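You operate a simulated robot arm through the tools that you are given. There is no shell and no other tool. Be economical: measure what you need, move in short steps, check, and stop when the job is done.

The job below is to be done with a simulated two-armed robot. You get a single attempt, and the scene is never put back.

JOB
Open the right fittings drawer, take the green cap on the top of the ice tank and put it away in the inside of the right fittings drawer and shut the drawer again. Then take the stopper off the sample bottle and lay it down on the top of the ice tank. Then take the wide blue bottle on the top of the ice tank and put it away on the shelf under the sample bench. Then shut the sliding lid. Then put the pink bucket on the right end of the ice tank top away on the bottom board of the store shelf. Then stack the steel box that says "return" from the right end of the ice tank top on top of the steel box that says "rinse". Do these in the order given. Set down upright: wide blue bottle.

It is judged by the outcome, as a careful person would: the job done as asked, and still so three seconds after it is handed in. It fails if anything else is knocked over, pushed out of place, dropped, spilled or broken. A push-on lid holds only when it is set on centred and level and pressed home; a screw cap is set on level and turned clockwise until tight.

ROBOT AND FRAMES
Two 7-joint arms with two-finger grippers on one trunk, on a base that drives. Base frame: it is fixed to the floor where the robot stands at the start and does not move with it; the origin is under the middle of the robot, x ahead of it, y to its left, z up. Readings come in m, rad, newtons and seconds.
The left shoulder is at the start at [0.024, 0.217, 1.08], the right one opposite. With the tool pointing down near the work surface each hand reaches from about 0.1 to 0.76 m from the robot's upright axis, wherever it stands, measured 20 degrees to its own side. Places, roughly: bottom board of the store shelf [-1, 2.1, 0.2]; green cap (5x5x5 cm) [-3.2, -1.9, 0.7]; inside of the right fittings drawer [0.9, 0, 0.6]; pink bucket (26x20x20 cm) [-3.2, -0.9, 0.8]; right fittings drawer [0.8, 0, 0.7]; sample bottle [-3, -1.75, 0.75]; shelf under the sample bench [0.7, -4.5, 0.2]; sliding lid [-3.2, -1.1, 0.7]; steel box [-3.5, -0.75, 0.75]; wide blue bottle (7x7x15 cm) [-3.3, -1.6, 0.8]. Payload 2.2 kg a hand.
The TCP of each hand is the grasp point between the finger pads, 0.019 m short of the fingertips. In the tool frame z runs along the fingers and y along their closing line. Largest opening 0.116 m; the body of the gripper starts 0.07 m behind the TCP.
Orientation is told as [roll, pitch, yaw] about the base's x, y, z axes, in that order, counted from this pose: with the fingers straight down and closing along the base's y, the tool's x points along the base's -x, its y along +y and its z along -z.

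CONTROLS
- The arms move only by the tool servo_tool. It takes "left_plan", "right_plan" or both (then of equal length, played together; a hand with none holds still); each is a list of rows, each a list of 3 entries, a list of its own where there are three numbers: the shift along the base's x, y, z in units of 25 mm (1.0 is 25 mm), then the turn, a rotation vector about the base's x, y, z in units of 5 degrees (1.0 is 5 degrees), then the finger opening in m, from 0 to 0.116. In form: [[[dx, dy, dz], [wx, wy, wz], jaw], ...]. A call has 1 to 12 rows; each row shifts and turns the commanded pose from where the row before left it. A call with a number of a shift or a turn outside -1 to 1 is refused whole. Rows are played at 5 a second. More than 0.05 m and 0.15 rad between two rows, or a gripper value outside its range, and nothing of the call is played. A pose out of reach is approached as far as the arm can. The call stops where the force on the tool passes 40 N (or 10 N more than at its start, if that is more) or the arm is blocked; 0.2 s more then pass. Each finger halts on what it meets, pressing with about 24 N; the grip force reading is that of the motor and also rises with nothing between the fingers. The clock runs only during rows and for 0.2 s after the last one: add rows that do not move to give the fingers time. The reply holds the time, the measured pose of the TCP, the force on the tool along the base axes, the opening and the grip force, in the units named above and with some noise, with the torque about the TCP (base axes, N m) and any sound that the robot's microphone picked up.
- Cameras (640 x 400 px; columns grow to the right, rows downward): "scene" is now at [0.1245, 0.0145, 1.2388]; the picture's right is [0.17, -0.99, 0.00], its down [-0.67, -0.11, -0.73] and it looks along [0.72, 0.12, -0.68] (base axes); focal length 256 px, centre (320, 200). "left" rides on the left gripper at [0.069, 0.015, -0.097] in its tool frame; the picture's right is [-0.21, 0.98, 0.00], its down [-0.76, -0.17, -0.63] and it looks along [-0.62, -0.14, 0.77] (tool axes); focal length 251 px, centre (320, 200). "right" rides on the right gripper at [0.069, -0.015, -0.097] in its tool frame; the picture's right is [0.21, 0.98, 0.00], its down [-0.76, 0.17, -0.63] and it looks along [-0.62, 0.14, 0.77] (tool axes); focal length 251 px, centre (320, 200). There is no depth. A picture from a camera that has moved, and an enlarged one, comes with that camera's place and axes in the base frame and with its lens.
- get_image(camera): a new picture of that camera. The clock stands still meanwhile.
- lift_body(by): slides the trunk up (or, below 0, down) by that many m; the arms and the scene camera ride with it, the base frame stays. It gives what a move gives, with no picture.
- base_move(legs): drives the robot by 1 to 6 legs, each [ahead, left, turn to the left] in m, m and rad, along the robot's own axes; the way and the turn of a leg run together, so that a leg with both is an arc; at most 1.5 m and 3.142 rad a leg. The arms and the cameras ride along, it lands a little off, and it stops where it bumps. It gives what a move gives.
- turn_head(pan, tilt): turns the head with the scene camera to pan (to the left, within 1.396 rad either way) and tilt (down, from -0.506 to 1.204), counted from straight ahead of the robot. It gives what a move gives.
- zoom(camera, box): a new picture of the part [left, top, right, bottom] of that camera's present view, enlarged. The clock stands still meanwhile.
- job_done(): hands the job in; it is judged then, once.

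Go step by step. Nothing tells you exact positions but the pictures and the camera data: compare them with the known pose of the tool, close in by small moves and look again before you grip or let go. The budget is 186 turns and 158 pictures, counting those below and the enlarged ones. Unless the task says otherwise, let go and move clear before handing in, and close with one line.

The tools are called after ">>>" as a command line: name --argument value ..., lists and objects as JSON in quotes. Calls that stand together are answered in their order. servo_tool: Moves the arms, as the interface text tells. Its arguments: {"type":"object","properties":{"left_plan":{"type":"array","items":{"type":"array"}},"right_plan":{"type":"array","items":{"type":"array"}}},"required":[]} The other tools are called the same way: lift_body (by) slides the trunk up or down; base_move (legs) drives the base; turn_head (pan, tilt) turns the head that bears the scene camera; get_image (camera) takes a picture; zoom (camera, box) takes an enlarged picture of a part of a camera's view; job_done () hands the job in.

At the start:

```text
time_s: 0.0
left_tcp_pos: [0.5037, 0.3068, 1.0043]
left_orientation: [-0.001, 0.002, 0.0]
left_contact_force: [0.3, 0.8, 0.0]
left_torque: [-0.01, -0.01, 0.03]
left_gripper_width: 0.1163
left_grip_force: 0.1
right_tcp_pos: [0.5226, -0.1566, 0.9374]
right_orientation: [-0.004, 0.002, 0.0]
right_contact_force: [1.1, -0.1, 0.2]
right_torque: [0.0, -0.01, -0.02]
right_gripper_width: 0.1159
right_grip_force: 0.1
trunk travel left (down, up): [-0.225, 0.265]
robot x, y, heading: [0.0009, 0.0078, 0.0]
head pan, tilt: [0.166, 0.749]
```

scene: 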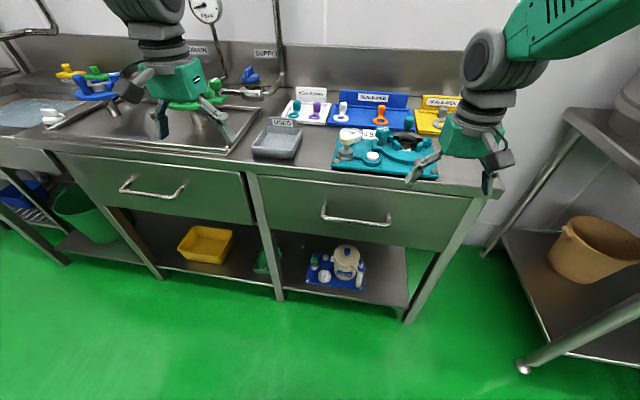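
right: 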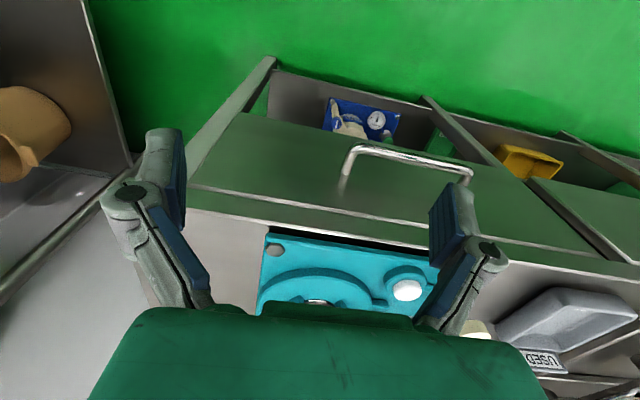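
left: 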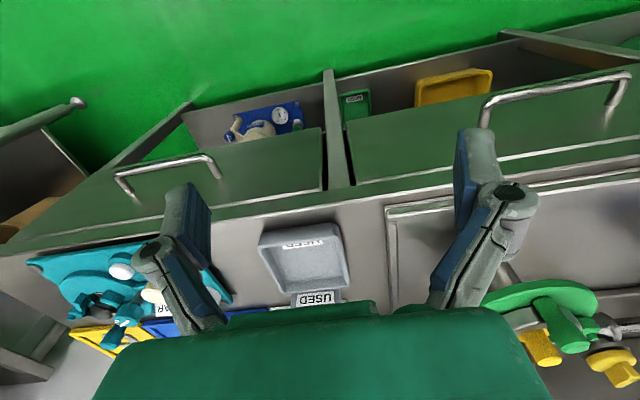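

I see the right drawer's bar handle at roughly (0.605, -0.01, 0.72). I'll turn the right hand so that it closes in the x-z plane, pitched forward, to grip the bar.

>>> servo_tool --right_plan '[[[0, 0.35, -0.2], [0.414, -0.414, -0.997], 0.1], [[0, 0.35, -0.2], [0.414, -0.414, -0.997], 0.1], [[0, 0.35, -0.2], [0.414, -0.414, -0.997], 0.1], [[0, 0.35, -0.2], [0.414, -0.414, -0.997], 0.1], [[0, 0.35, -0.2], [0.414, -0.414, -0.997], 0.1], [[0, 0.35, -0.2], [0.414, -0.414, -0.997], 0.1], [[0, 0.35, -0.2], [0.414, -0.414, -0.997], 0.1], [[0, 0.35, -0.2], [0.414, -0.414, -0.997], 0.1], [[0, 0.35, -0.2], [0.414, -0.414, -0.997], 0.1], [[0, 0.35, -0.2], [0.414, -0.414, -0.997], 0.1], [[0, 0.35, -0.2], [0.414, -0.414, -0.997], 0.1], [[0, 0.35, -0.2], [0.414, -0.414, -0.997], 0.1]]'

>>> servo_tool --right_plan '[[[0, 0.35, -0.2], [0.414, -0.414, -0.997], 0.1], [[0, 0.35, -0.2], [0.414, -0.414, -0.997], 0.1], [[0, 0.35, -0.2], [0.414, -0.414, -0.997], 0.1], [[0, 0.35, -0.2], [0.414, -0.414, -0.997], 0.1], [[0, 0.35, -0.2], [0.414, -0.414, -0.997], 0.1], [[0, 0, 0], [0, 0, 0], 0.1]]'

>>> get_image --camera "scene"

>>> get_image --camera "right"

```text
time_s: 2.6
left_tcp_pos: [0.5017, 0.3072, 1.0042]
left_orientation: [-0.001, -0.003, -0.001]
left_contact_force: [-0.2, 0.5, -0.1]
left_torque: [0.01, 0.0, 0.01]
left_gripper_width: 0.1162
left_grip_force: 0.1
right_tcp_pos: [0.5273, -0.0582, 0.8879]
right_orientation: [0.587, -0.104, -1.151]
right_contact_force: [-0.2, -0.3, -0.4]
right_torque: [0.03, -0.02, 0.01]
right_gripper_width: 0.0999
right_grip_force: 0.1
trunk travel left (down, up): [-0.225, 0.265]
robot x, y, heading: [0.0012, 0.0019, 0.002]
head pan, tilt: [0.166, 0.749]
```

```text
time_s: 4.0
left_tcp_pos: [0.5016, 0.3077, 1.0056]
left_orientation: [-0.001, -0.001, 0.001]
left_contact_force: [-1.1, -0.1, 0.4]
left_torque: [0.0, 0.0, -0.01]
left_gripper_width: 0.116
left_grip_force: 0.2
right_tcp_pos: [0.5354, -0.0201, 0.8692]
right_orientation: [0.786, 0.053, -1.625]
right_contact_force: [-0.6, -0.6, 0.0]
right_torque: [-0.02, -0.02, 0.01]
right_gripper_width: 0.1001
right_grip_force: 0.2
trunk travel left (down, up): [-0.225, 0.265]
robot x, y, heading: [0.0001, 0.003, 0.001]
head pan, tilt: [0.166, 0.749]
```

```text
154 pictures are left
camera scene: at [0.1242, 0.0155, 1.2389], right [0.17, -0.99, 0.0], down [-0.67, -0.11, -0.73], along [0.72, 0.12, -0.68], focal length 256 px, centre (320, 200)
```

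scene: 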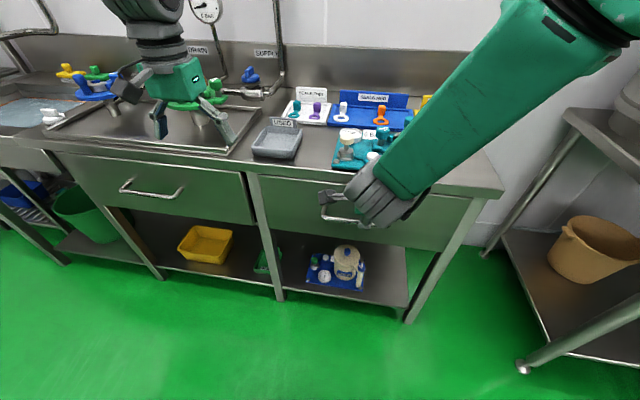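

```text
153 pictures are left
camera right: at [0.4597, 0.0497, 0.93], right [0.7, 0.14, 0.7], down [-0.37, -0.77, 0.52], along [0.61, -0.63, -0.48], focal length 251 px, centre (320, 200)
```

right: 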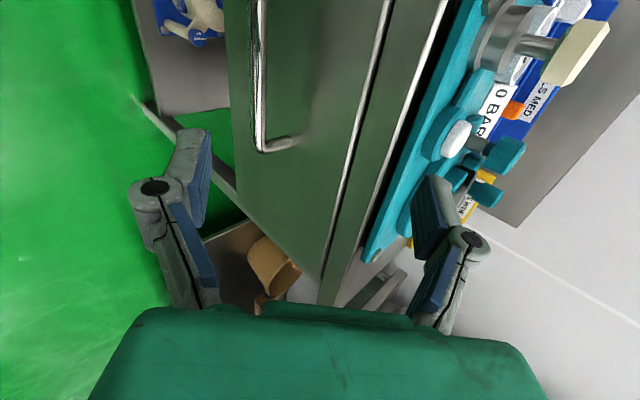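

The bar sits at about x=0.60, z=0.735 with the drawer face close behind it. I'll tilt the fingers closer to horizontal and then line up with it.

>>> servo_tool --right_plan '[[[-0.3, 0.15, -0.6], [0, -1, 0], 0.07], [[-0.3, 0.15, -0.6], [0, -1, 0], 0.07], [[-0.3, 0.15, -0.7], [0, -1, 0], 0.07], [[-0.2, 0.15, -0.8], [0, -1, 0], 0.07], [[0, 0.1, -0.9], [0, -1, 0], 0.07], [[0, 0.1, -0.9], [0, -1, 0], 0.07], [[0, 0, 0], [0, 0, 0], 0.07]]'

>>> get_image --camera "right"

>>> get_image --camera "scene"

```text
time_s: 5.6
left_tcp_pos: [0.5007, 0.3068, 1.0054]
left_orientation: [-0.002, -0.004, 0.0]
left_contact_force: [0.0, 1.1, -0.6]
left_torque: [0.0, -0.01, -0.01]
left_gripper_width: 0.116
left_grip_force: 0.1
right_tcp_pos: [0.4917, 0.0131, 0.7388]
right_orientation: [1.311, -0.004, -1.571]
right_contact_force: [-0.3, 0.3, 0.6]
right_torque: [0.04, -0.01, 0.0]
right_gripper_width: 0.07
right_grip_force: 0.1
trunk travel left (down, up): [-0.225, 0.265]
robot x, y, heading: [-0.0011, 0.0027, -0.003]
head pan, tilt: [0.166, 0.749]
```

```text
152 pictures are left
camera right: at [0.395, 0.084, 0.7489], right [0.25, 0.22, 0.94], down [-0.57, -0.75, 0.33], along [0.78, -0.62, -0.07], focal length 251 px, centre (320, 200)
```

right: 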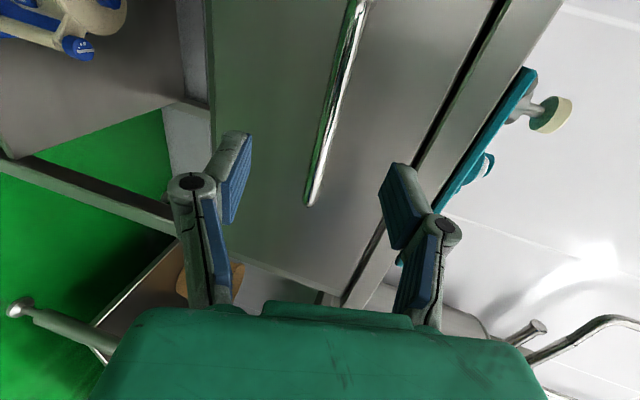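

```text
151 pictures are left
camera scene: at [0.124, 0.0158, 1.2389], right [0.17, -0.99, 0.0], down [-0.67, -0.11, -0.73], along [0.72, 0.12, -0.68], focal length 256 px, centre (320, 200)
```

scene: 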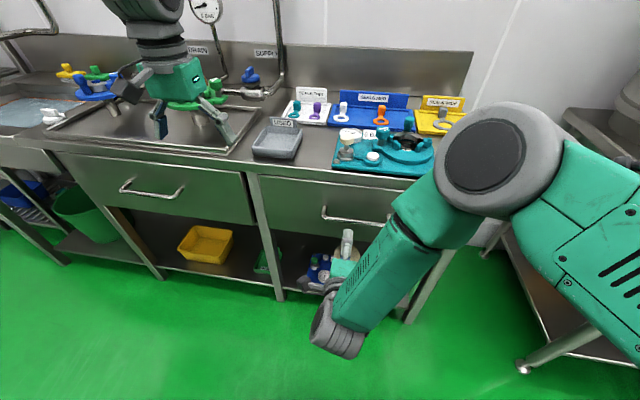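

The bar is at x≈0.606, z≈0.72. I'll move in along the fingers and close on it.

>>> servo_tool --right_plan '[[[0.88, -0.1, -0.15], [0, 0, 0], 0.07], [[0.88, -0.1, -0.15], [0, 0, 0], 0.07], [[0.88, -0.1, -0.15], [0, 0, 0], 0.07], [[0.88, -0.1, -0.15], [0, 0, 0], 0.07], [[0.88, 0, -0.15], [0, 0, 0], 0.07], [[0, 0, 0], [0, 0, 0], 0.07]]'

>>> get_image --camera "right"

```text
time_s: 7.0
left_tcp_pos: [0.4997, 0.3071, 1.0047]
left_orientation: [-0.001, -0.001, -0.001]
left_contact_force: [0.1, 0.0, -0.7]
left_torque: [-0.03, 0.0, 0.01]
left_gripper_width: 0.1159
left_grip_force: 0.1
right_tcp_pos: [0.6032, 0.0033, 0.7221]
right_orientation: [1.309, -0.005, -1.572]
right_contact_force: [-0.5, 0.6, 0.4]
right_torque: [-0.02, 0.01, 0.0]
right_gripper_width: 0.0701
right_grip_force: 0.0
trunk travel left (down, up): [-0.225, 0.265]
robot x, y, heading: [0.0013, -0.0014, -0.002]
head pan, tilt: [0.166, 0.749]
```

```text
150 pictures are left
camera right: at [0.5056, 0.0726, 0.7314], right [0.25, 0.22, 0.94], down [-0.57, -0.75, 0.33], along [0.78, -0.62, -0.07], focal length 251 px, centre (320, 200)
```

right: 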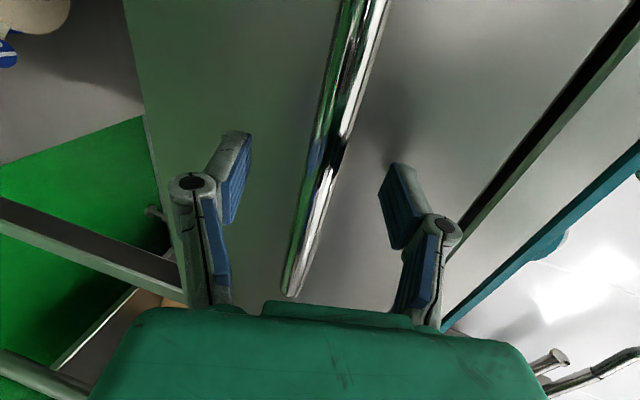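

The bar lies between the fingers, so I'll close on it.

>>> servo_tool --right_plan '[[[0, 0, 0], [0, 0, 0], 0.03], [[0, 0, 0], [0, 0, 0], 0.0], [[0, 0, 0], [0, 0, 0], 0.0], [[0, 0, 0], [0, 0, 0], 0.0]]'

>>> get_image --camera "right"

```text
time_s: 8.0
left_tcp_pos: [0.5024, 0.3078, 1.0054]
left_orientation: [-0.003, -0.003, 0.0]
left_contact_force: [0.1, 0.0, -0.1]
left_torque: [0.02, -0.01, -0.02]
left_gripper_width: 0.1158
left_grip_force: 0.2
right_tcp_pos: [0.6026, 0.0024, 0.7198]
right_orientation: [1.306, -0.003, -1.572]
right_contact_force: [-1.8, -0.5, -8.7]
right_torque: [0.16, 0.05, -0.08]
right_gripper_width: 0.0078
right_grip_force: 35.6
trunk travel left (down, up): [-0.225, 0.265]
robot x, y, heading: [-0.0014, -0.0015, 0.001]
head pan, tilt: [0.166, 0.749]
```

```text
149 pictures are left
camera right: at [0.5053, 0.0725, 0.7304], right [0.26, 0.22, 0.94], down [-0.57, -0.75, 0.33], along [0.78, -0.62, -0.07], focal length 251 px, centre (320, 200)
```

right: 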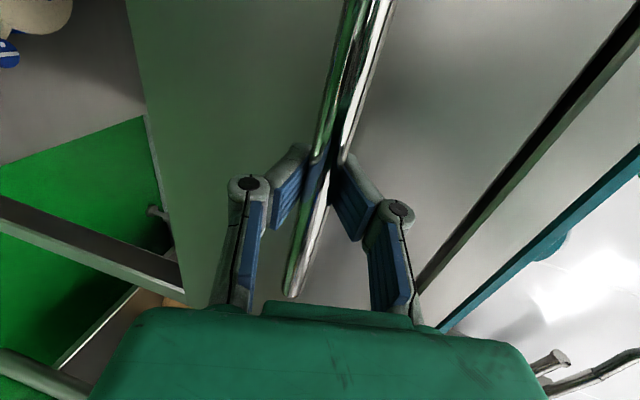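

The bar is gripped. I'll pull the drawer open by driving the base back.

>>> base_move --legs '[[-0.14, 0, 0], [-0.14, 0, 0]]'

>>> get_image --camera "scene"

```text
time_s: 10.3
left_tcp_pos: [0.2234, 0.3084, 1.0042]
left_orientation: [-0.001, -0.002, 0.002]
left_contact_force: [0.4, -0.4, 0.1]
left_torque: [0.05, -0.02, -0.02]
left_gripper_width: 0.1163
left_grip_force: 0.0
right_tcp_pos: [0.324, 0.0045, 0.7198]
right_orientation: [1.303, -0.004, -1.57]
right_contact_force: [1.0, 15.6, -20.3]
right_torque: [0.46, -0.07, 0.34]
right_gripper_width: 0.0074
right_grip_force: 35.3
trunk travel left (down, up): [-0.225, 0.265]
robot x, y, heading: [-0.2835, -0.0042, 0.001]
head pan, tilt: [0.166, 0.749]
```

```text
148 pictures are left
camera scene: at [-0.1513, 0.0197, 1.2383], right [0.17, -0.99, 0.0], down [-0.68, -0.12, -0.73], along [0.72, 0.12, -0.69], focal length 256 px, centre (320, 200)
```

scene: 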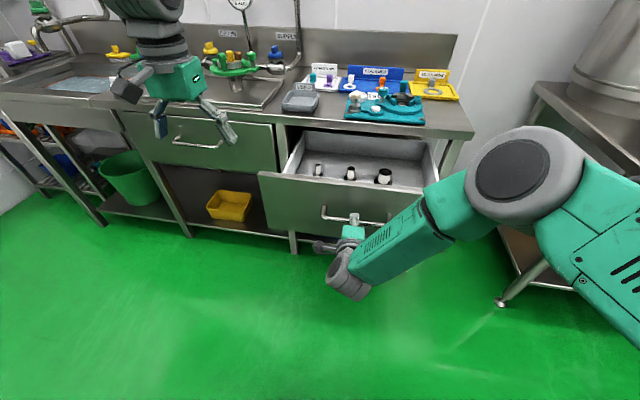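

The drawer is open by 28 cm and has three small items inside. I'll let go, back off, and look toward the ice tank.

>>> servo_tool --right_plan '[[[0, 0, 0], [0, 0, 0], 0.06], [[0, 0, 0], [0, 0, 0], 0.06], [[-0.9, 0, 0.24], [0, 0, 0], 0.06], [[-0.9, 0, 0.24], [0, 0, 0], 0.06], [[-0.9, 0, 0.24], [0, 0, 0], 0.06], [[-0.9, 0, 0.24], [0, 0, 0], 0.06]]'

>>> turn_head --pan 1.39 --tilt 0.3

>>> get_image --camera "scene"

>>> turn_head --pan -1.39 --tilt 0.3

>>> get_image --camera "scene"

```text
time_s: 11.7
left_tcp_pos: [0.2177, 0.3051, 1.0089]
left_orientation: [0.001, -0.006, 0.002]
left_contact_force: [-0.4, -0.6, -0.4]
left_torque: [-0.03, -0.01, -0.02]
left_gripper_width: 0.1159
left_grip_force: 0.1
right_tcp_pos: [0.2315, 0.0023, 0.7486]
right_orientation: [1.31, 0.0, -1.57]
right_contact_force: [0.4, 0.0, -0.2]
right_torque: [0.01, -0.02, 0.02]
right_gripper_width: 0.0601
right_grip_force: 0.0
trunk travel left (down, up): [-0.225, 0.265]
robot x, y, heading: [-0.2792, -0.0003, 0.004]
head pan, tilt: [0.166, 0.749]
```

```text
time_s: 13.1
left_tcp_pos: [0.2173, 0.3056, 1.0072]
left_orientation: [0.002, -0.006, 0.0]
left_contact_force: [0.3, 0.0, -0.1]
left_torque: [0.03, 0.02, -0.01]
left_gripper_width: 0.116
left_grip_force: 0.1
right_tcp_pos: [0.2322, 0.0023, 0.7476]
right_orientation: [1.312, 0.0, -1.567]
right_contact_force: [0.2, 0.5, 0.9]
right_torque: [0.02, -0.02, -0.03]
right_gripper_width: 0.06
right_grip_force: 0.0
trunk travel left (down, up): [-0.225, 0.265]
robot x, y, heading: [-0.2822, 0.0023, 0.002]
head pan, tilt: [1.389, 0.3]
```

```text
147 pictures are left
camera scene: at [-0.2192, 0.0937, 1.2792], right [0.98, -0.18, 0.0], down [-0.06, -0.29, -0.95], along [0.17, 0.94, -0.3], focal length 256 px, centre (320, 200)
```

scene: 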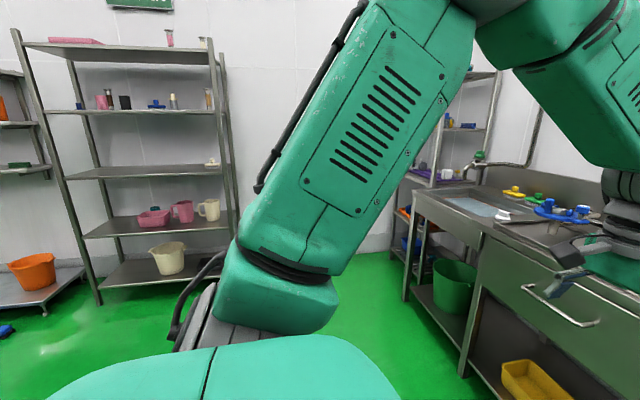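

```text
time_s: 15.5
left_tcp_pos: [0.2173, 0.306, 1.0081]
left_orientation: [0.002, -0.008, 0.002]
left_contact_force: [-0.8, -0.1, -0.8]
left_torque: [0.01, 0.0, -0.01]
left_gripper_width: 0.1159
left_grip_force: 0.0
right_tcp_pos: [0.233, 0.0032, 0.7478]
right_orientation: [1.311, 0.0, -1.57]
right_contact_force: [0.2, -0.4, 0.6]
right_torque: [-0.01, -0.01, 0.0]
right_gripper_width: 0.0597
right_grip_force: 0.0
trunk travel left (down, up): [-0.225, 0.265]
robot x, y, heading: [-0.2772, -0.0006, 0.003]
head pan, tilt: [-1.389, 0.3]
```

```text
146 pictures are left
camera scene: at [-0.219, -0.0901, 1.2795], right [-0.98, -0.18, 0.0], down [-0.06, 0.29, -0.96], along [0.17, -0.94, -0.29], focal length 256 px, centre (320, 200)
```

scene: 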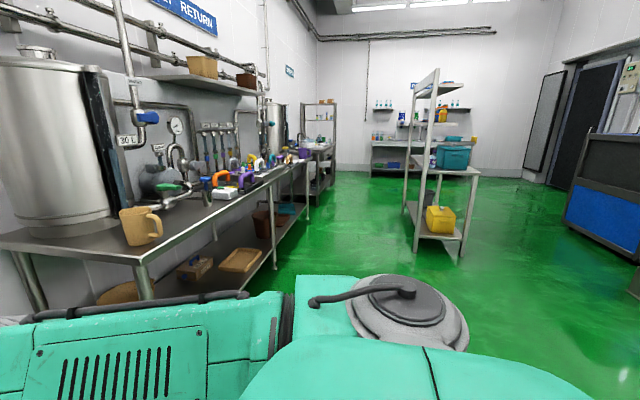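

The store shelf (with the tan bucket) is to the left at y≈2.1. I'll back off and turn to face the ice tank.

>>> base_move --legs '[[-0.5, 0, 0], [0, 0, 3.1416], [0.6, 0, 0]]'

>>> turn_head --pan 0.5 --tilt 0.35

>>> get_image --camera "scene"

```text
refused: 3.1416 is not a number from -3.14159 to 3.14159
```

```text
time_s: 17.4
left_tcp_pos: [0.2171, 0.3055, 1.0088]
left_orientation: [0.002, -0.006, 0.003]
left_contact_force: [-0.9, 0.0, 0.0]
left_torque: [0.01, 0.01, 0.02]
left_gripper_width: 0.1161
left_grip_force: 0.1
right_tcp_pos: [0.2319, 0.0028, 0.7474]
right_orientation: [1.31, 0.0, -1.568]
right_contact_force: [0.4, 0.2, 0.0]
right_torque: [0.04, 0.0, 0.0]
right_gripper_width: 0.0602
right_grip_force: 0.1
trunk travel left (down, up): [-0.225, 0.265]
robot x, y, heading: [-0.2766, 0.0009, -0.002]
head pan, tilt: [0.499, 0.351]
```

```text
145 pictures are left
camera scene: at [-0.1543, 0.0464, 1.2743], right [0.48, -0.88, 0.0], down [-0.31, -0.17, -0.94], along [0.82, 0.45, -0.35], focal length 256 px, centre (320, 200)
```

scene: 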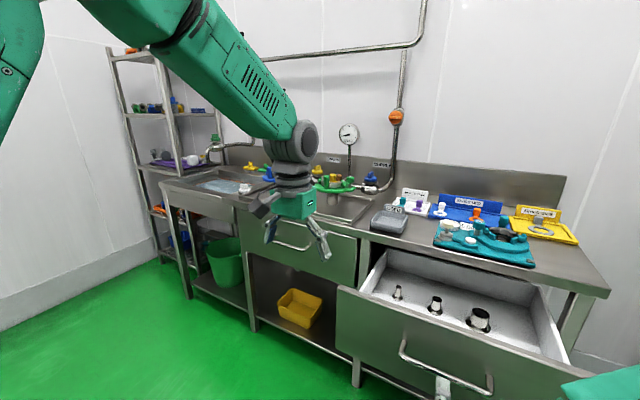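

The turn was refused because it was just over the limit, but the view shows free room at the front of the drawer. I'll send the drive again.

>>> base_move --legs '[[-0.5, 0, 0], [0, 0, 3.141], [0.6, 0, 0]]'

>>> get_image --camera "scene"

```text
time_s: 30.7
left_tcp_pos: [-1.8661, -0.3446, 1.0093]
left_orientation: [0.002, -0.006, -3.108]
left_contact_force: [0.0, 0.1, -1.1]
left_torque: [0.03, -0.01, 0.01]
left_gripper_width: 0.116
left_grip_force: 0.1
right_tcp_pos: [-1.8898, -0.0436, 0.7481]
right_orientation: [1.311, 0.0, 1.609]
right_contact_force: [-0.4, 0.0, 0.3]
right_torque: [-0.02, -0.05, -0.02]
right_gripper_width: 0.06
right_grip_force: 0.0
trunk travel left (down, up): [-0.225, 0.265]
robot x, y, heading: [-1.3821, -0.0262, -3.103]
head pan, tilt: [0.499, 0.351]
```

```text
144 pictures are left
camera scene: at [-1.505, -0.0746, 1.2743], right [-0.51, 0.86, 0.0], down [0.3, 0.18, -0.94], along [-0.81, -0.48, -0.35], focal length 256 px, centre (320, 200)
```

scene: 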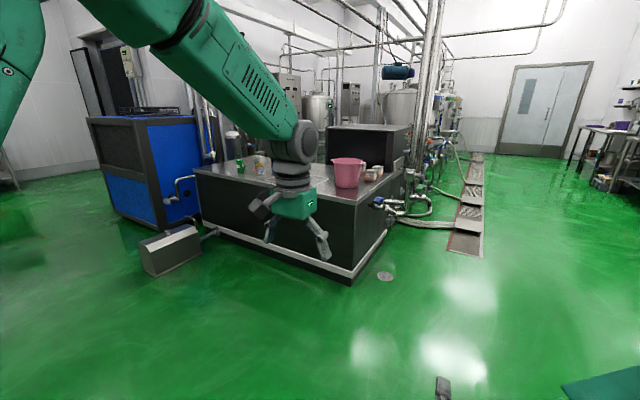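

The tank's front edge is at x≈-2.89, from y≈-2.28 to -0.64, with a low box on the floor near (-2.45, -2.1). I'll restore the right hand to fingers-down and high, then drive over to the tank.

>>> servo_tool --right_plan '[[[0, 0, 0.65], [0.725, -0.725, 0.946], 0.1], [[0, 0, 0.65], [0.725, -0.725, 0.946], 0.1], [[0, 0, 0.65], [0.725, -0.725, 0.946], 0.1], [[0, 0, 0.65], [0.725, -0.725, 0.946], 0.1], [[0, 0, 0.65], [0.725, -0.725, 0.946], 0.1], [[0, 0, 0.65], [0.725, -0.725, 0.946], 0.1], [[0, 0, 0.65], [0.725, -0.725, 0.946], 0.1], [[0, 0, 0.65], [0.725, -0.725, 0.946], 0.1]]'

>>> servo_tool --right_plan '[[[0, 0.6, 0.65], [0.725, -0.725, 0.946], 0.1], [[0, 0.6, 0.65], [0.725, -0.725, 0.946], 0.1], [[0, 0.6, 0.65], [0.725, -0.725, 0.946], 0.1], [[0, 0.6, 0.65], [0.725, -0.725, 0.946], 0.1], [[0, 0.6, 0.65], [0.725, -0.725, 0.946], 0.1], [[0, 0.6, 0.65], [0.725, -0.725, 0.946], 0.1], [[0, 0.6, 0.65], [0.725, -0.725, 0.946], 0.1], [[0, 0.6, 0.65], [0.725, -0.725, 0.946], 0.1]]'

>>> base_move --legs '[[0, 0, -0.038], [0, 1.5, 0], [0.9, 0, 0]]'

>>> turn_head --pan 0.0 --tilt 0.5

>>> get_image --camera "scene"

```text
time_s: 32.5
left_tcp_pos: [-1.8633, -0.3453, 1.0098]
left_orientation: [0.002, -0.011, -3.107]
left_contact_force: [0.6, 0.7, -0.3]
left_torque: [0.01, 0.01, -0.01]
left_gripper_width: 0.1163
left_grip_force: 0.1
right_tcp_pos: [-1.8877, -0.0444, 0.88]
right_orientation: [0.652, -0.253, 2.386]
right_contact_force: [-0.9, 0.8, 0.5]
right_torque: [-0.01, 0.03, -0.04]
right_gripper_width: 0.1001
right_grip_force: 0.1
trunk travel left (down, up): [-0.225, 0.265]
robot x, y, heading: [-1.3808, -0.0239, -3.108]
head pan, tilt: [0.499, 0.351]
```

```text
time_s: 34.3
left_tcp_pos: [-1.8632, -0.3443, 1.0101]
left_orientation: [0.003, -0.008, -3.107]
left_contact_force: [0.1, -0.3, -0.2]
left_torque: [-0.01, 0.04, -0.01]
left_gripper_width: 0.1159
left_grip_force: 0.1
right_tcp_pos: [-1.8885, 0.078, 1.0077]
right_orientation: [0.007, 0.038, -3.135]
right_contact_force: [0.2, -0.4, -0.1]
right_torque: [-0.02, 0.04, -0.03]
right_gripper_width: 0.0999
right_grip_force: 0.1
trunk travel left (down, up): [-0.225, 0.265]
robot x, y, heading: [-1.3756, -0.0241, -3.109]
head pan, tilt: [0.499, 0.351]
```

```text
time_s: 46.4
left_tcp_pos: [-2.7636, -1.826, 1.0097]
left_orientation: [0.003, -0.009, -3.138]
left_contact_force: [0.4, 0.4, 0.2]
left_torque: [0.0, -0.03, 0.03]
left_gripper_width: 0.1161
left_grip_force: 0.0
right_tcp_pos: [-2.7746, -1.4039, 1.0079]
right_orientation: [0.009, 0.034, 3.116]
right_contact_force: [-0.7, 0.1, 0.7]
right_torque: [0.03, -0.02, 0.02]
right_gripper_width: 0.1001
right_grip_force: 0.1
trunk travel left (down, up): [-0.225, 0.265]
robot x, y, heading: [-2.2675, -1.5209, -3.137]
head pan, tilt: [0.499, 0.351]
```

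```text
time_s: 47.4
left_tcp_pos: [-2.7598, -1.8261, 1.0118]
left_orientation: [0.002, -0.013, -3.138]
left_contact_force: [0.0, -0.2, -0.2]
left_torque: [-0.03, -0.01, 0.0]
left_gripper_width: 0.1162
left_grip_force: 0.0
right_tcp_pos: [-2.7716, -1.4042, 1.0099]
right_orientation: [0.009, 0.033, 3.117]
right_contact_force: [0.1, -1.1, -0.7]
right_torque: [0.04, 0.02, -0.04]
right_gripper_width: 0.0999
right_grip_force: 0.0
trunk travel left (down, up): [-0.225, 0.265]
robot x, y, heading: [-2.2694, -1.5174, -3.138]
head pan, tilt: [0.0, 0.499]
```

```text
143 pictures are left
camera scene: at [-2.4046, -1.5233, 1.2607], right [0.0, 1.0, 0.0], down [0.48, 0.0, -0.88], along [-0.88, 0.0, -0.48], focal length 256 px, centre (320, 200)
```

scene: 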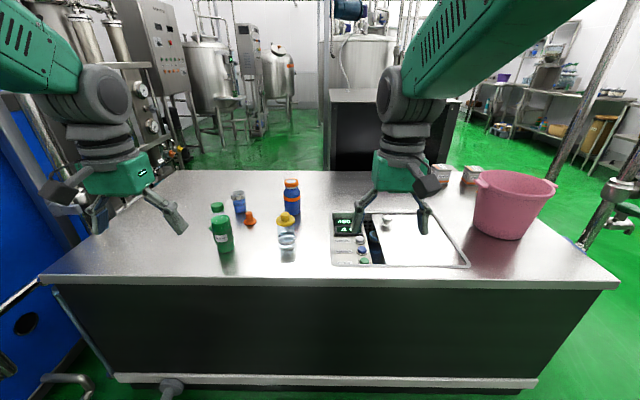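

I can see the tank top with its bottles, the sliding lid and the pink bucket. I'll enlarge the bottle area and the right end.

>>> zoom --camera "scene" --box '[180, 160, 340, 270]'

>>> zoom --camera "scene" --box '[320, 150, 580, 290]'

```text
3.64 times, centred on (260, 215) of scene
camera zoom: at [-2.4046, -1.5233, 1.2607], right [0.0, 1.0, 0.0], down [0.48, 0.0, -0.88], along [-0.88, 0.0, -0.48], focal length 932 px, centre (538, 146)
```

zoom: 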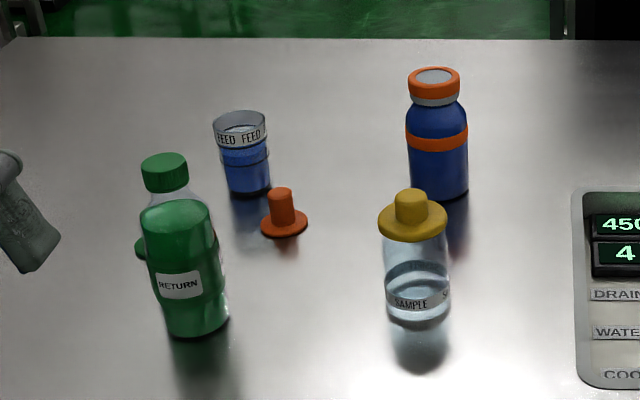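

```text
2.46 times, centred on (450, 220) of scene
camera zoom: at [-2.4046, -1.5233, 1.2607], right [0.0, 1.0, 0.0], down [0.48, 0.0, -0.88], along [-0.88, 0.0, -0.48], focal length 631 px, centre (0, 151)
```

zoom: 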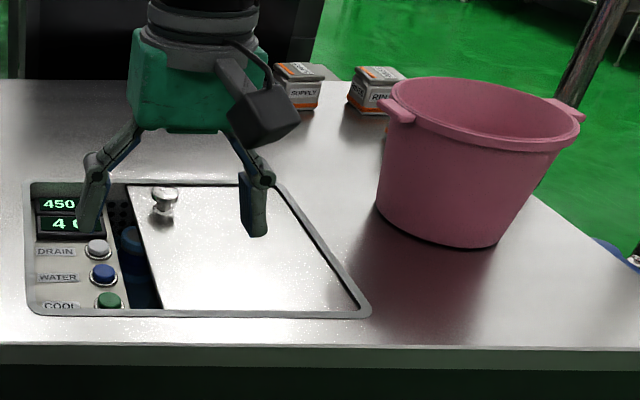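

The green cap is peeking out behind the green "return" bottle, at about (-3.21, -1.93). I'll drive closer and look with the left wrist camera.

>>> base_move --legs '[[0, 0.1, 0], [0.25, 0, 0]]'

>>> get_image --camera "left"

>>> turn_head --pan 0.3 --tilt 0.75

>>> get_image --camera "scene"

```text
time_s: 49.9
left_tcp_pos: [-3.0081, -1.9542, 1.0038]
left_orientation: [-0.019, -0.01, -3.136]
left_contact_force: [-0.9, -0.1, -0.5]
left_torque: [0.06, -0.12, 0.0]
left_gripper_width: 0.1158
left_grip_force: 0.0
right_tcp_pos: [-3.021, -1.5323, 1.0105]
right_orientation: [-0.015, 0.033, 3.117]
right_contact_force: [-0.1, -0.6, -1.0]
right_torque: [0.03, 0.0, -0.03]
right_gripper_width: 0.1001
right_grip_force: 0.1
trunk travel left (down, up): [-0.225, 0.265]
robot x, y, heading: [-2.5156, -1.6263, -3.141]
head pan, tilt: [0.0, 0.499]
```

```text
140 pictures are left
camera left: at [-2.9383, -1.971, 1.0987], right [-0.21, -0.98, -0.02], down [-0.75, 0.15, 0.64], along [-0.63, 0.15, -0.77], focal length 251 px, centre (320, 200)
```

left: 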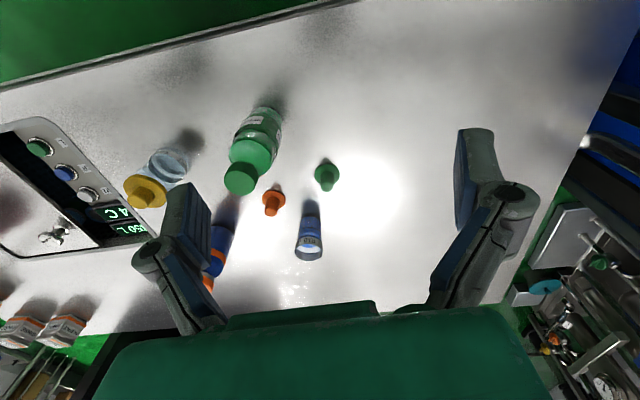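

```text
time_s: 50.7
left_tcp_pos: [-3.0036, -1.9521, 1.0088]
left_orientation: [-0.01, -0.011, -3.133]
left_contact_force: [-0.1, -2.3, 0.1]
left_torque: [0.1, 0.02, -0.01]
left_gripper_width: 0.1161
left_grip_force: 0.0
right_tcp_pos: [-3.015, -1.5303, 1.0122]
right_orientation: [-0.003, 0.027, 3.121]
right_contact_force: [0.2, -0.7, 0.0]
right_torque: [0.16, 0.03, 0.05]
right_gripper_width: 0.0999
right_grip_force: 0.1
trunk travel left (down, up): [-0.225, 0.265]
robot x, y, heading: [-2.5156, -1.6345, -3.139]
head pan, tilt: [0.3, 0.75]
```

```text
139 pictures are left
camera scene: at [-2.6392, -1.7002, 1.2372], right [-0.3, 0.95, 0.03], down [0.65, 0.23, -0.72], along [-0.7, -0.2, -0.69], focal length 256 px, centre (320, 200)
```

scene: 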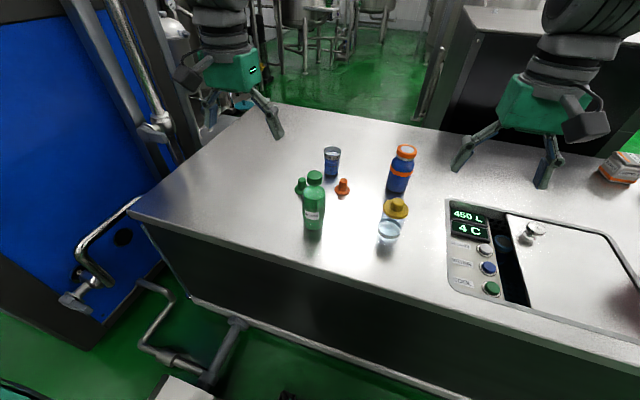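

The green cap is a flanged stopper with its knob up, at about (-3.204, -1.92), and the green bottle stands at (-3.08, -1.84). I'll yaw the left hand -45° so its camera clears the bottle and come over the cap.

>>> servo_tool --left_plan '[[[-0.85, 0.13, 0], [0, 0, -1], 0.07], [[-0.85, 0.13, 0], [0, 0, -1], 0.07], [[-0.85, 0.13, 0], [0, 0, -1], 0.07], [[-0.85, 0.13, 0], [0, 0, -1], 0.07], [[-0.85, 0.13, 0], [0, 0, -1], 0.07], [[-0.85, 0.13, 0], [0, 0, -1], 0.07], [[-0.85, 0.13, 0], [0, 0, -1], 0.07], [[-0.85, 0.13, 0], [0, 0, -1], 0.07], [[-1.0, 0.13, 0], [0, 0, -1], 0.07], [[0, 0, -1], [0, 0, 0], 0.07], [[0, 0, -1], [0, 0, 0], 0.07], [[0, 0, -1], [0, 0, 0], 0.07]]'

>>> get_image --camera "left"

>>> get_image --camera "scene"

```text
time_s: 53.3
left_tcp_pos: [-3.2012, -1.8998, 0.939]
left_orientation: [0.008, -0.019, 2.361]
left_contact_force: [0.4, -0.5, -1.0]
left_torque: [0.02, 0.0, -0.03]
left_gripper_width: 0.0701
left_grip_force: 0.1
right_tcp_pos: [-3.0169, -1.5079, 1.0095]
right_orientation: [0.012, 0.031, 3.119]
right_contact_force: [0.3, -0.1, 0.5]
right_torque: [0.03, -0.03, 0.04]
right_gripper_width: 0.1002
right_grip_force: 0.0
trunk travel left (down, up): [-0.225, 0.265]
robot x, y, heading: [-2.5192, -1.629, -3.139]
head pan, tilt: [0.3, 0.75]
```

```text
138 pictures are left
camera left: at [-3.1606, -1.9599, 1.034], right [-0.84, -0.54, 0.01], down [-0.41, 0.65, 0.64], along [-0.36, 0.54, -0.77], focal length 251 px, centre (320, 200)
```

left: 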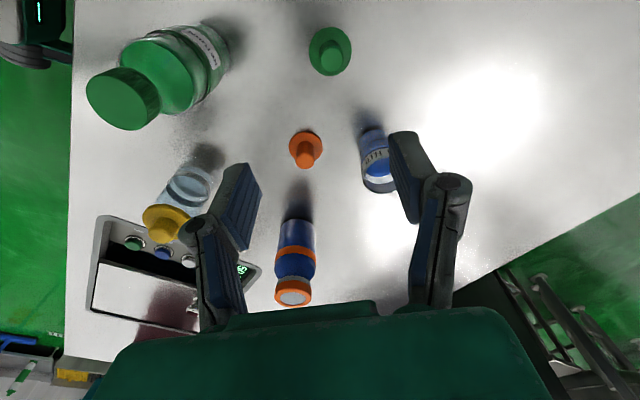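

```text
137 pictures are left
camera scene: at [-2.6424, -1.6807, 1.2375], right [-0.3, 0.95, 0.02], down [0.66, 0.22, -0.72], along [-0.69, -0.21, -0.69], focal length 256 px, centre (320, 200)
```

scene: 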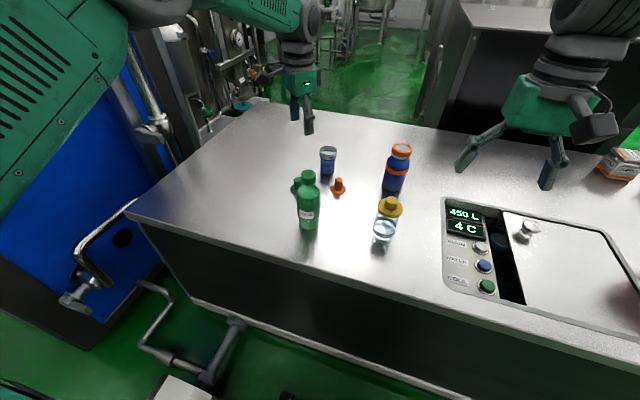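

The cap triangulates to (-3.205, -1.921). I'll centre over it and go down to just above the knob.

>>> servo_tool --left_plan '[[[-0.16, -0.85, 0], [0, 0, 0], 0.06], [[0, 0, -1], [0, 0, 0], 0.06], [[0, 0, -1], [0, 0, 0], 0.06], [[0, 0, -1], [0, 0, 0], 0.06], [[0, 0, -1], [0, 0, 0], 0.06], [[0, 0, -1], [0, 0, 0], 0.06], [[0, 0, -1], [0, 0, 0], 0.06], [[0, 0, -1], [0, 0, 0], 0.06], [[0, 0, 0], [0, 0, 0], 0.06]]'

>>> get_image --camera "left"

>>> zoom --camera "scene" --box '[240, 100, 440, 250]'

```text
time_s: 55.3
left_tcp_pos: [-3.2032, -1.8927, 0.7717]
left_orientation: [0.026, -0.003, 2.358]
left_contact_force: [0.2, 2.2, -0.1]
left_torque: [-0.16, -0.04, -0.01]
left_gripper_width: 0.0601
left_grip_force: 0.1
right_tcp_pos: [-3.0159, -1.4759, 1.008]
right_orientation: [0.035, 0.031, 3.113]
right_contact_force: [0.2, 0.7, -0.2]
right_torque: [-0.05, 0.02, 0.0]
right_gripper_width: 0.1
right_grip_force: 0.0
trunk travel left (down, up): [-0.225, 0.265]
robot x, y, heading: [-2.5178, -1.6211, -3.137]
head pan, tilt: [0.3, 0.75]
```

```text
136 pictures are left
camera left: at [-3.1635, -1.951, 0.8681], right [-0.84, -0.54, 0.03], down [-0.41, 0.66, 0.63], along [-0.36, 0.52, -0.78], focal length 251 px, centre (320, 200)
```

left: 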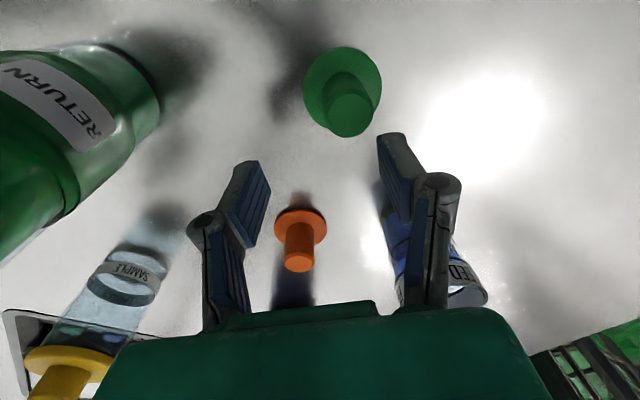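

```text
2.67 times, centred on (340, 175) of scene
camera zoom: at [-2.6408, -1.6205, 1.239], right [-0.29, 0.96, -0.02], down [0.65, 0.18, -0.73], along [-0.7, -0.23, -0.68], focal length 683 px, centre (267, 267)
```

zoom: 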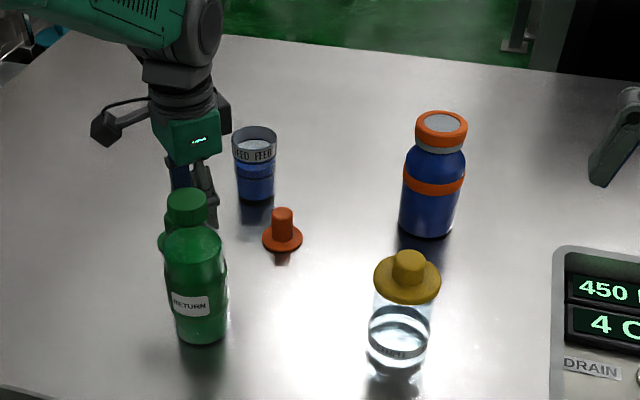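

The robot itself appears to be leaning: the camera has shifted sideways and the roll reading is drifting. I'll raise the hand and check before doing anything else.

>>> servo_tool --left_plan '[[[0, 0, 1], [0, 0, 0], 0.06], [[0, 0, 1], [0, 0, 0], 0.06], [[0, 0, 1], [0, 0, 0], 0.06], [[0, 0, 1], [0, 0, 0], 0.06], [[0, 0, 1], [0, 0, 0], 0.06]]'

>>> turn_head --pan 0 --tilt 1.2

>>> get_image --camera "scene"

```text
time_s: 56.5
left_tcp_pos: [-3.2034, -1.9368, 0.8842]
left_orientation: [-0.001, -0.027, 2.365]
left_contact_force: [0.8, -1.8, -0.4]
left_torque: [0.13, 0.01, 0.01]
left_gripper_width: 0.0598
left_grip_force: 0.1
right_tcp_pos: [-3.0163, -1.5252, 1.0107]
right_orientation: [0.001, 0.028, 3.123]
right_contact_force: [0.5, -1.4, -0.3]
right_torque: [0.19, 0.02, 0.01]
right_gripper_width: 0.0998
right_grip_force: 0.1
trunk travel left (down, up): [-0.225, 0.265]
robot x, y, heading: [-2.5202, -1.6318, -3.138]
head pan, tilt: [0.3, 0.75]
```

```text
time_s: 57.4
left_tcp_pos: [-3.2035, -1.9259, 0.8852]
left_orientation: [0.002, -0.021, 2.362]
left_contact_force: [-1.1, -0.2, -1.2]
left_torque: [0.04, 0.03, 0.01]
left_gripper_width: 0.06
left_grip_force: 0.0
right_tcp_pos: [-3.0156, -1.5142, 1.0098]
right_orientation: [0.007, 0.031, 3.122]
right_contact_force: [-0.6, 0.0, -0.8]
right_torque: [0.06, -0.01, 0.01]
right_gripper_width: 0.1001
right_grip_force: 0.1
trunk travel left (down, up): [-0.225, 0.265]
robot x, y, heading: [-2.5154, -1.6343, -3.135]
head pan, tilt: [0.0, 1.201]
```

```text
134 pictures are left
camera scene: at [-2.6179, -1.6543, 1.2068], right [-0.01, 1.0, 0.02], down [0.93, 0.01, -0.36], along [-0.36, 0.02, -0.93], focal length 256 px, centre (320, 200)
```

scene: 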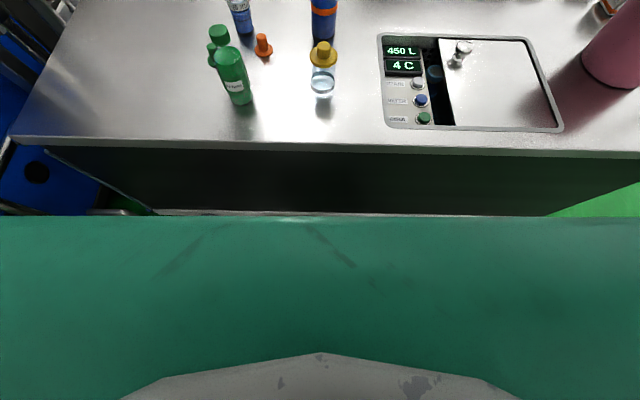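

The body seems to rock slightly since the last drive. I'll test whether it settles.

>>> servo_tool --left_plan '[[[0, 0, 0], [0, 0, 0], 0.06], [[0, 0, 0], [0, 0, 0], 0.06], [[0, 0, 0], [0, 0, 0], 0.06]]'

>>> servo_tool --left_plan '[[[0, 0, 0], [0, 0, 0], 0.06], [[0, 0, 0], [0, 0, 0], 0.06]]'

>>> servo_tool --left_plan '[[[0, 0, 0], [0, 0, 0], 0.06]]'

>>> servo_tool --left_plan '[[[0, 0, 0], [0, 0, 0], 0.06]]'

```text
time_s: 58.2
left_tcp_pos: [-3.202, -1.9286, 0.8866]
left_orientation: [0.006, -0.02, 2.364]
left_contact_force: [0.9, -1.6, -0.3]
left_torque: [0.06, -0.01, 0.0]
left_gripper_width: 0.0598
left_grip_force: 0.1
right_tcp_pos: [-3.018, -1.517, 1.0105]
right_orientation: [0.005, 0.03, 3.122]
right_contact_force: [0.0, -1.0, -0.2]
right_torque: [0.11, -0.02, -0.01]
right_gripper_width: 0.1002
right_grip_force: 0.0
trunk travel left (down, up): [-0.225, 0.265]
robot x, y, heading: [-2.5199, -1.6307, -3.137]
head pan, tilt: [0.0, 1.201]
```

```text
time_s: 58.8
left_tcp_pos: [-3.2019, -1.9239, 0.8884]
left_orientation: [0.008, -0.019, 2.363]
left_contact_force: [-0.6, 0.0, 0.5]
left_torque: [0.07, 0.0, 0.02]
left_gripper_width: 0.06
left_grip_force: 0.1
right_tcp_pos: [-3.0168, -1.5096, 1.0101]
right_orientation: [0.013, 0.03, 3.121]
right_contact_force: [0.6, -0.5, 0.2]
right_torque: [0.05, 0.01, -0.02]
right_gripper_width: 0.1002
right_grip_force: 0.0
trunk travel left (down, up): [-0.225, 0.265]
robot x, y, heading: [-2.515, -1.6327, -3.137]
head pan, tilt: [0.0, 1.201]
```

```text
time_s: 59.2
left_tcp_pos: [-3.2033, -1.9061, 0.891]
left_orientation: [0.018, -0.009, 2.359]
left_contact_force: [0.2, -0.2, 0.2]
left_torque: [-0.04, 0.02, 0.02]
left_gripper_width: 0.0599
left_grip_force: 0.0
right_tcp_pos: [-3.0163, -1.4921, 1.0085]
right_orientation: [0.026, 0.031, 3.117]
right_contact_force: [0.0, -0.2, 1.0]
right_torque: [-0.01, -0.01, -0.02]
right_gripper_width: 0.0998
right_grip_force: 0.0
trunk travel left (down, up): [-0.225, 0.265]
robot x, y, heading: [-2.5152, -1.6285, -3.139]
head pan, tilt: [0.0, 1.201]
```

```text
time_s: 59.6
left_tcp_pos: [-3.2028, -1.9177, 0.8891]
left_orientation: [0.011, -0.014, 2.363]
left_contact_force: [0.2, -0.9, 0.5]
left_torque: [0.08, -0.03, 0.0]
left_gripper_width: 0.0599
left_grip_force: 0.0
right_tcp_pos: [-3.0167, -1.5044, 1.0097]
right_orientation: [0.016, 0.029, 3.121]
right_contact_force: [-0.5, 0.2, 0.0]
right_torque: [0.03, 0.0, -0.01]
right_gripper_width: 0.1001
right_grip_force: 0.1
trunk travel left (down, up): [-0.225, 0.265]
robot x, y, heading: [-2.5167, -1.6271, -3.142]
head pan, tilt: [0.0, 1.201]
```

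It keeps rocking, so the base is touching something on its left, likely the floor pipe. I'll raise the hand and shift the base right and slightly back.

>>> servo_tool --left_plan '[[[0, 0, 1], [0, 0, 0], 0.06], [[0, 0, 1], [0, 0, 0], 0.06], [[0, 0, 1], [0, 0, 0], 0.06], [[0, 0, 1], [0, 0, 0], 0.06], [[0, 0, 1], [0, 0, 0], 0.06]]'

>>> base_move --legs '[[-0.05, -0.06, 0]]'

>>> servo_tool --left_plan '[[[0, 0, 0], [0, 0, 0], 0.06], [[0, 0, 0], [0, 0, 0], 0.06]]'

>>> servo_tool --left_plan '[[[0, 0, 0], [0, 0, 0], 0.06]]'

```text
time_s: 60.8
left_tcp_pos: [-3.2043, -1.9164, 1.0146]
left_orientation: [0.009, -0.013, 2.362]
left_contact_force: [0.3, -0.6, 0.6]
left_torque: [0.03, 0.04, 0.02]
left_gripper_width: 0.0599
left_grip_force: 0.0
right_tcp_pos: [-3.0162, -1.5022, 1.0093]
right_orientation: [0.016, 0.029, 3.119]
right_contact_force: [0.4, -0.6, 0.2]
right_torque: [0.0, -0.01, -0.03]
right_gripper_width: 0.1001
right_grip_force: 0.0
trunk travel left (down, up): [-0.225, 0.265]
robot x, y, heading: [-2.5166, -1.63, -3.145]
head pan, tilt: [0.0, 1.201]
```

```text
time_s: 61.9
left_tcp_pos: [-3.1535, -1.8751, 1.0108]
left_orientation: [0.0, -0.025, 2.364]
left_contact_force: [1.0, -0.7, 1.1]
left_torque: [0.06, 0.05, -0.01]
left_gripper_width: 0.06
left_grip_force: 0.0
right_tcp_pos: [-2.966, -1.4607, 1.012]
right_orientation: [0.003, 0.028, 3.121]
right_contact_force: [0.3, -0.7, -0.3]
right_torque: [0.07, -0.01, 0.01]
right_gripper_width: 0.1001
right_grip_force: 0.1
trunk travel left (down, up): [-0.225, 0.265]
robot x, y, heading: [-2.4664, -1.5709, -3.137]
head pan, tilt: [0.0, 1.201]
```

```text
time_s: 62.5
left_tcp_pos: [-3.1516, -1.8533, 1.0197]
left_orientation: [0.02, -0.013, 2.362]
left_contact_force: [0.2, 1.1, 1.0]
left_torque: [-0.11, 0.0, 0.01]
left_gripper_width: 0.0602
left_grip_force: 0.0
right_tcp_pos: [-2.9624, -1.4394, 1.0118]
right_orientation: [0.023, 0.025, 3.12]
right_contact_force: [-0.5, 0.9, 0.2]
right_torque: [-0.04, -0.02, -0.02]
right_gripper_width: 0.1001
right_grip_force: 0.2
trunk travel left (down, up): [-0.225, 0.265]
robot x, y, heading: [-2.4698, -1.573, -3.136]
head pan, tilt: [0.0, 1.201]
```

```text
time_s: 62.9
left_tcp_pos: [-3.1494, -1.875, 1.0135]
left_orientation: [0.006, -0.023, 2.364]
left_contact_force: [-0.4, -0.6, -1.1]
left_torque: [0.04, -0.03, -0.01]
left_gripper_width: 0.0598
left_grip_force: 0.1
right_tcp_pos: [-2.9636, -1.4588, 1.0124]
right_orientation: [0.006, 0.025, 3.125]
right_contact_force: [0.7, -1.0, 0.3]
right_torque: [0.04, -0.02, 0.02]
right_gripper_width: 0.0999
right_grip_force: 0.1
trunk travel left (down, up): [-0.225, 0.265]
robot x, y, heading: [-2.4639, -1.5769, -3.138]
head pan, tilt: [0.0, 1.201]
```

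It still rocks. I'll back up to a spot nearer the earlier stable one.

>>> base_move --legs '[[-0.12, 0, 0]]'

>>> servo_tool --left_plan '[[[0, 0, 0], [0, 0, 0], 0.06], [[0, 0, 0], [0, 0, 0], 0.06]]'

>>> servo_tool --left_plan '[[[0, 0, 0], [0, 0, 0], 0.06]]'

>>> turn_head --pan 1.39 --tilt 0.9

>>> get_image --camera "scene"

```text
time_s: 64.1
left_tcp_pos: [-3.031, -1.8497, 1.0197]
left_orientation: [0.02, -0.013, 2.362]
left_contact_force: [-1.0, 1.1, 0.7]
left_torque: [-0.09, 0.0, 0.0]
left_gripper_width: 0.0601
left_grip_force: 0.2
right_tcp_pos: [-2.8415, -1.436, 1.0097]
right_orientation: [0.024, 0.024, 3.117]
right_contact_force: [0.7, 0.9, 0.0]
right_torque: [-0.09, 0.01, -0.01]
right_gripper_width: 0.0998
right_grip_force: 0.1
trunk travel left (down, up): [-0.225, 0.265]
robot x, y, heading: [-2.3472, -1.573, -3.145]
head pan, tilt: [0.0, 1.201]
```

```text
time_s: 64.7
left_tcp_pos: [-3.0265, -1.8528, 1.0214]
left_orientation: [0.02, -0.022, 2.36]
left_contact_force: [-0.8, 0.4, 0.1]
left_torque: [-0.01, 0.0, 0.01]
left_gripper_width: 0.0599
left_grip_force: 0.0
right_tcp_pos: [-2.8366, -1.4388, 1.0142]
right_orientation: [0.02, 0.023, 3.117]
right_contact_force: [0.1, -0.2, 0.4]
right_torque: [-0.03, 0.02, -0.02]
right_gripper_width: 0.1001
right_grip_force: 0.1
trunk travel left (down, up): [-0.225, 0.265]
robot x, y, heading: [-2.3462, -1.5689, -3.145]
head pan, tilt: [0.0, 1.201]
```

```text
time_s: 65.1
left_tcp_pos: [-3.0282, -1.8631, 1.0205]
left_orientation: [0.013, -0.024, 2.36]
left_contact_force: [1.1, -0.5, -0.2]
left_torque: [0.03, -0.01, 0.01]
left_gripper_width: 0.06
left_grip_force: 0.0
right_tcp_pos: [-2.8393, -1.4473, 1.0134]
right_orientation: [0.011, 0.02, 3.118]
right_contact_force: [-0.6, 0.2, -0.2]
right_torque: [-0.02, -0.04, 0.0]
right_gripper_width: 0.0998
right_grip_force: 0.1
trunk travel left (down, up): [-0.225, 0.265]
robot x, y, heading: [-2.347, -1.5723, -3.137]
head pan, tilt: [0.0, 1.201]
```

```text
time_s: 66.7
left_tcp_pos: [-3.0271, -1.855, 1.0216]
left_orientation: [0.018, -0.021, 2.36]
left_contact_force: [-0.2, 0.0, 0.1]
left_torque: [0.0, 0.01, 0.02]
left_gripper_width: 0.06
left_grip_force: 0.0
right_tcp_pos: [-2.8384, -1.4407, 1.0133]
right_orientation: [0.017, 0.02, 3.118]
right_contact_force: [0.5, 1.0, 0.2]
right_torque: [0.01, 0.03, -0.01]
right_gripper_width: 0.0998
right_grip_force: 0.0
trunk travel left (down, up): [-0.225, 0.265]
robot x, y, heading: [-2.3448, -1.5711, -3.141]
head pan, tilt: [1.389, 0.901]
```

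```text
133 pictures are left
camera scene: at [-2.4047, -1.641, 1.2273], right [-0.98, 0.18, -0.01], down [0.14, 0.77, -0.62], along [-0.11, -0.61, -0.78], focal length 256 px, centre (320, 200)
```

scene: 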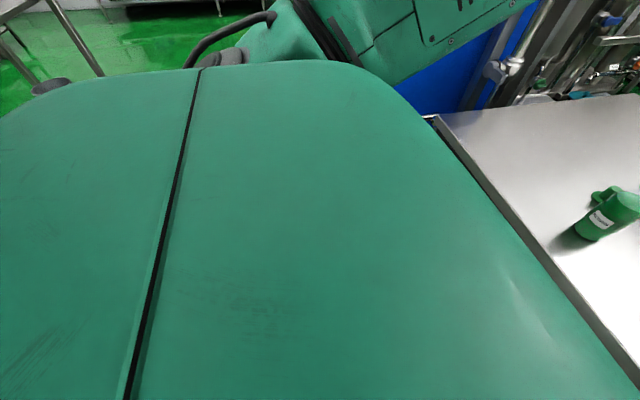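

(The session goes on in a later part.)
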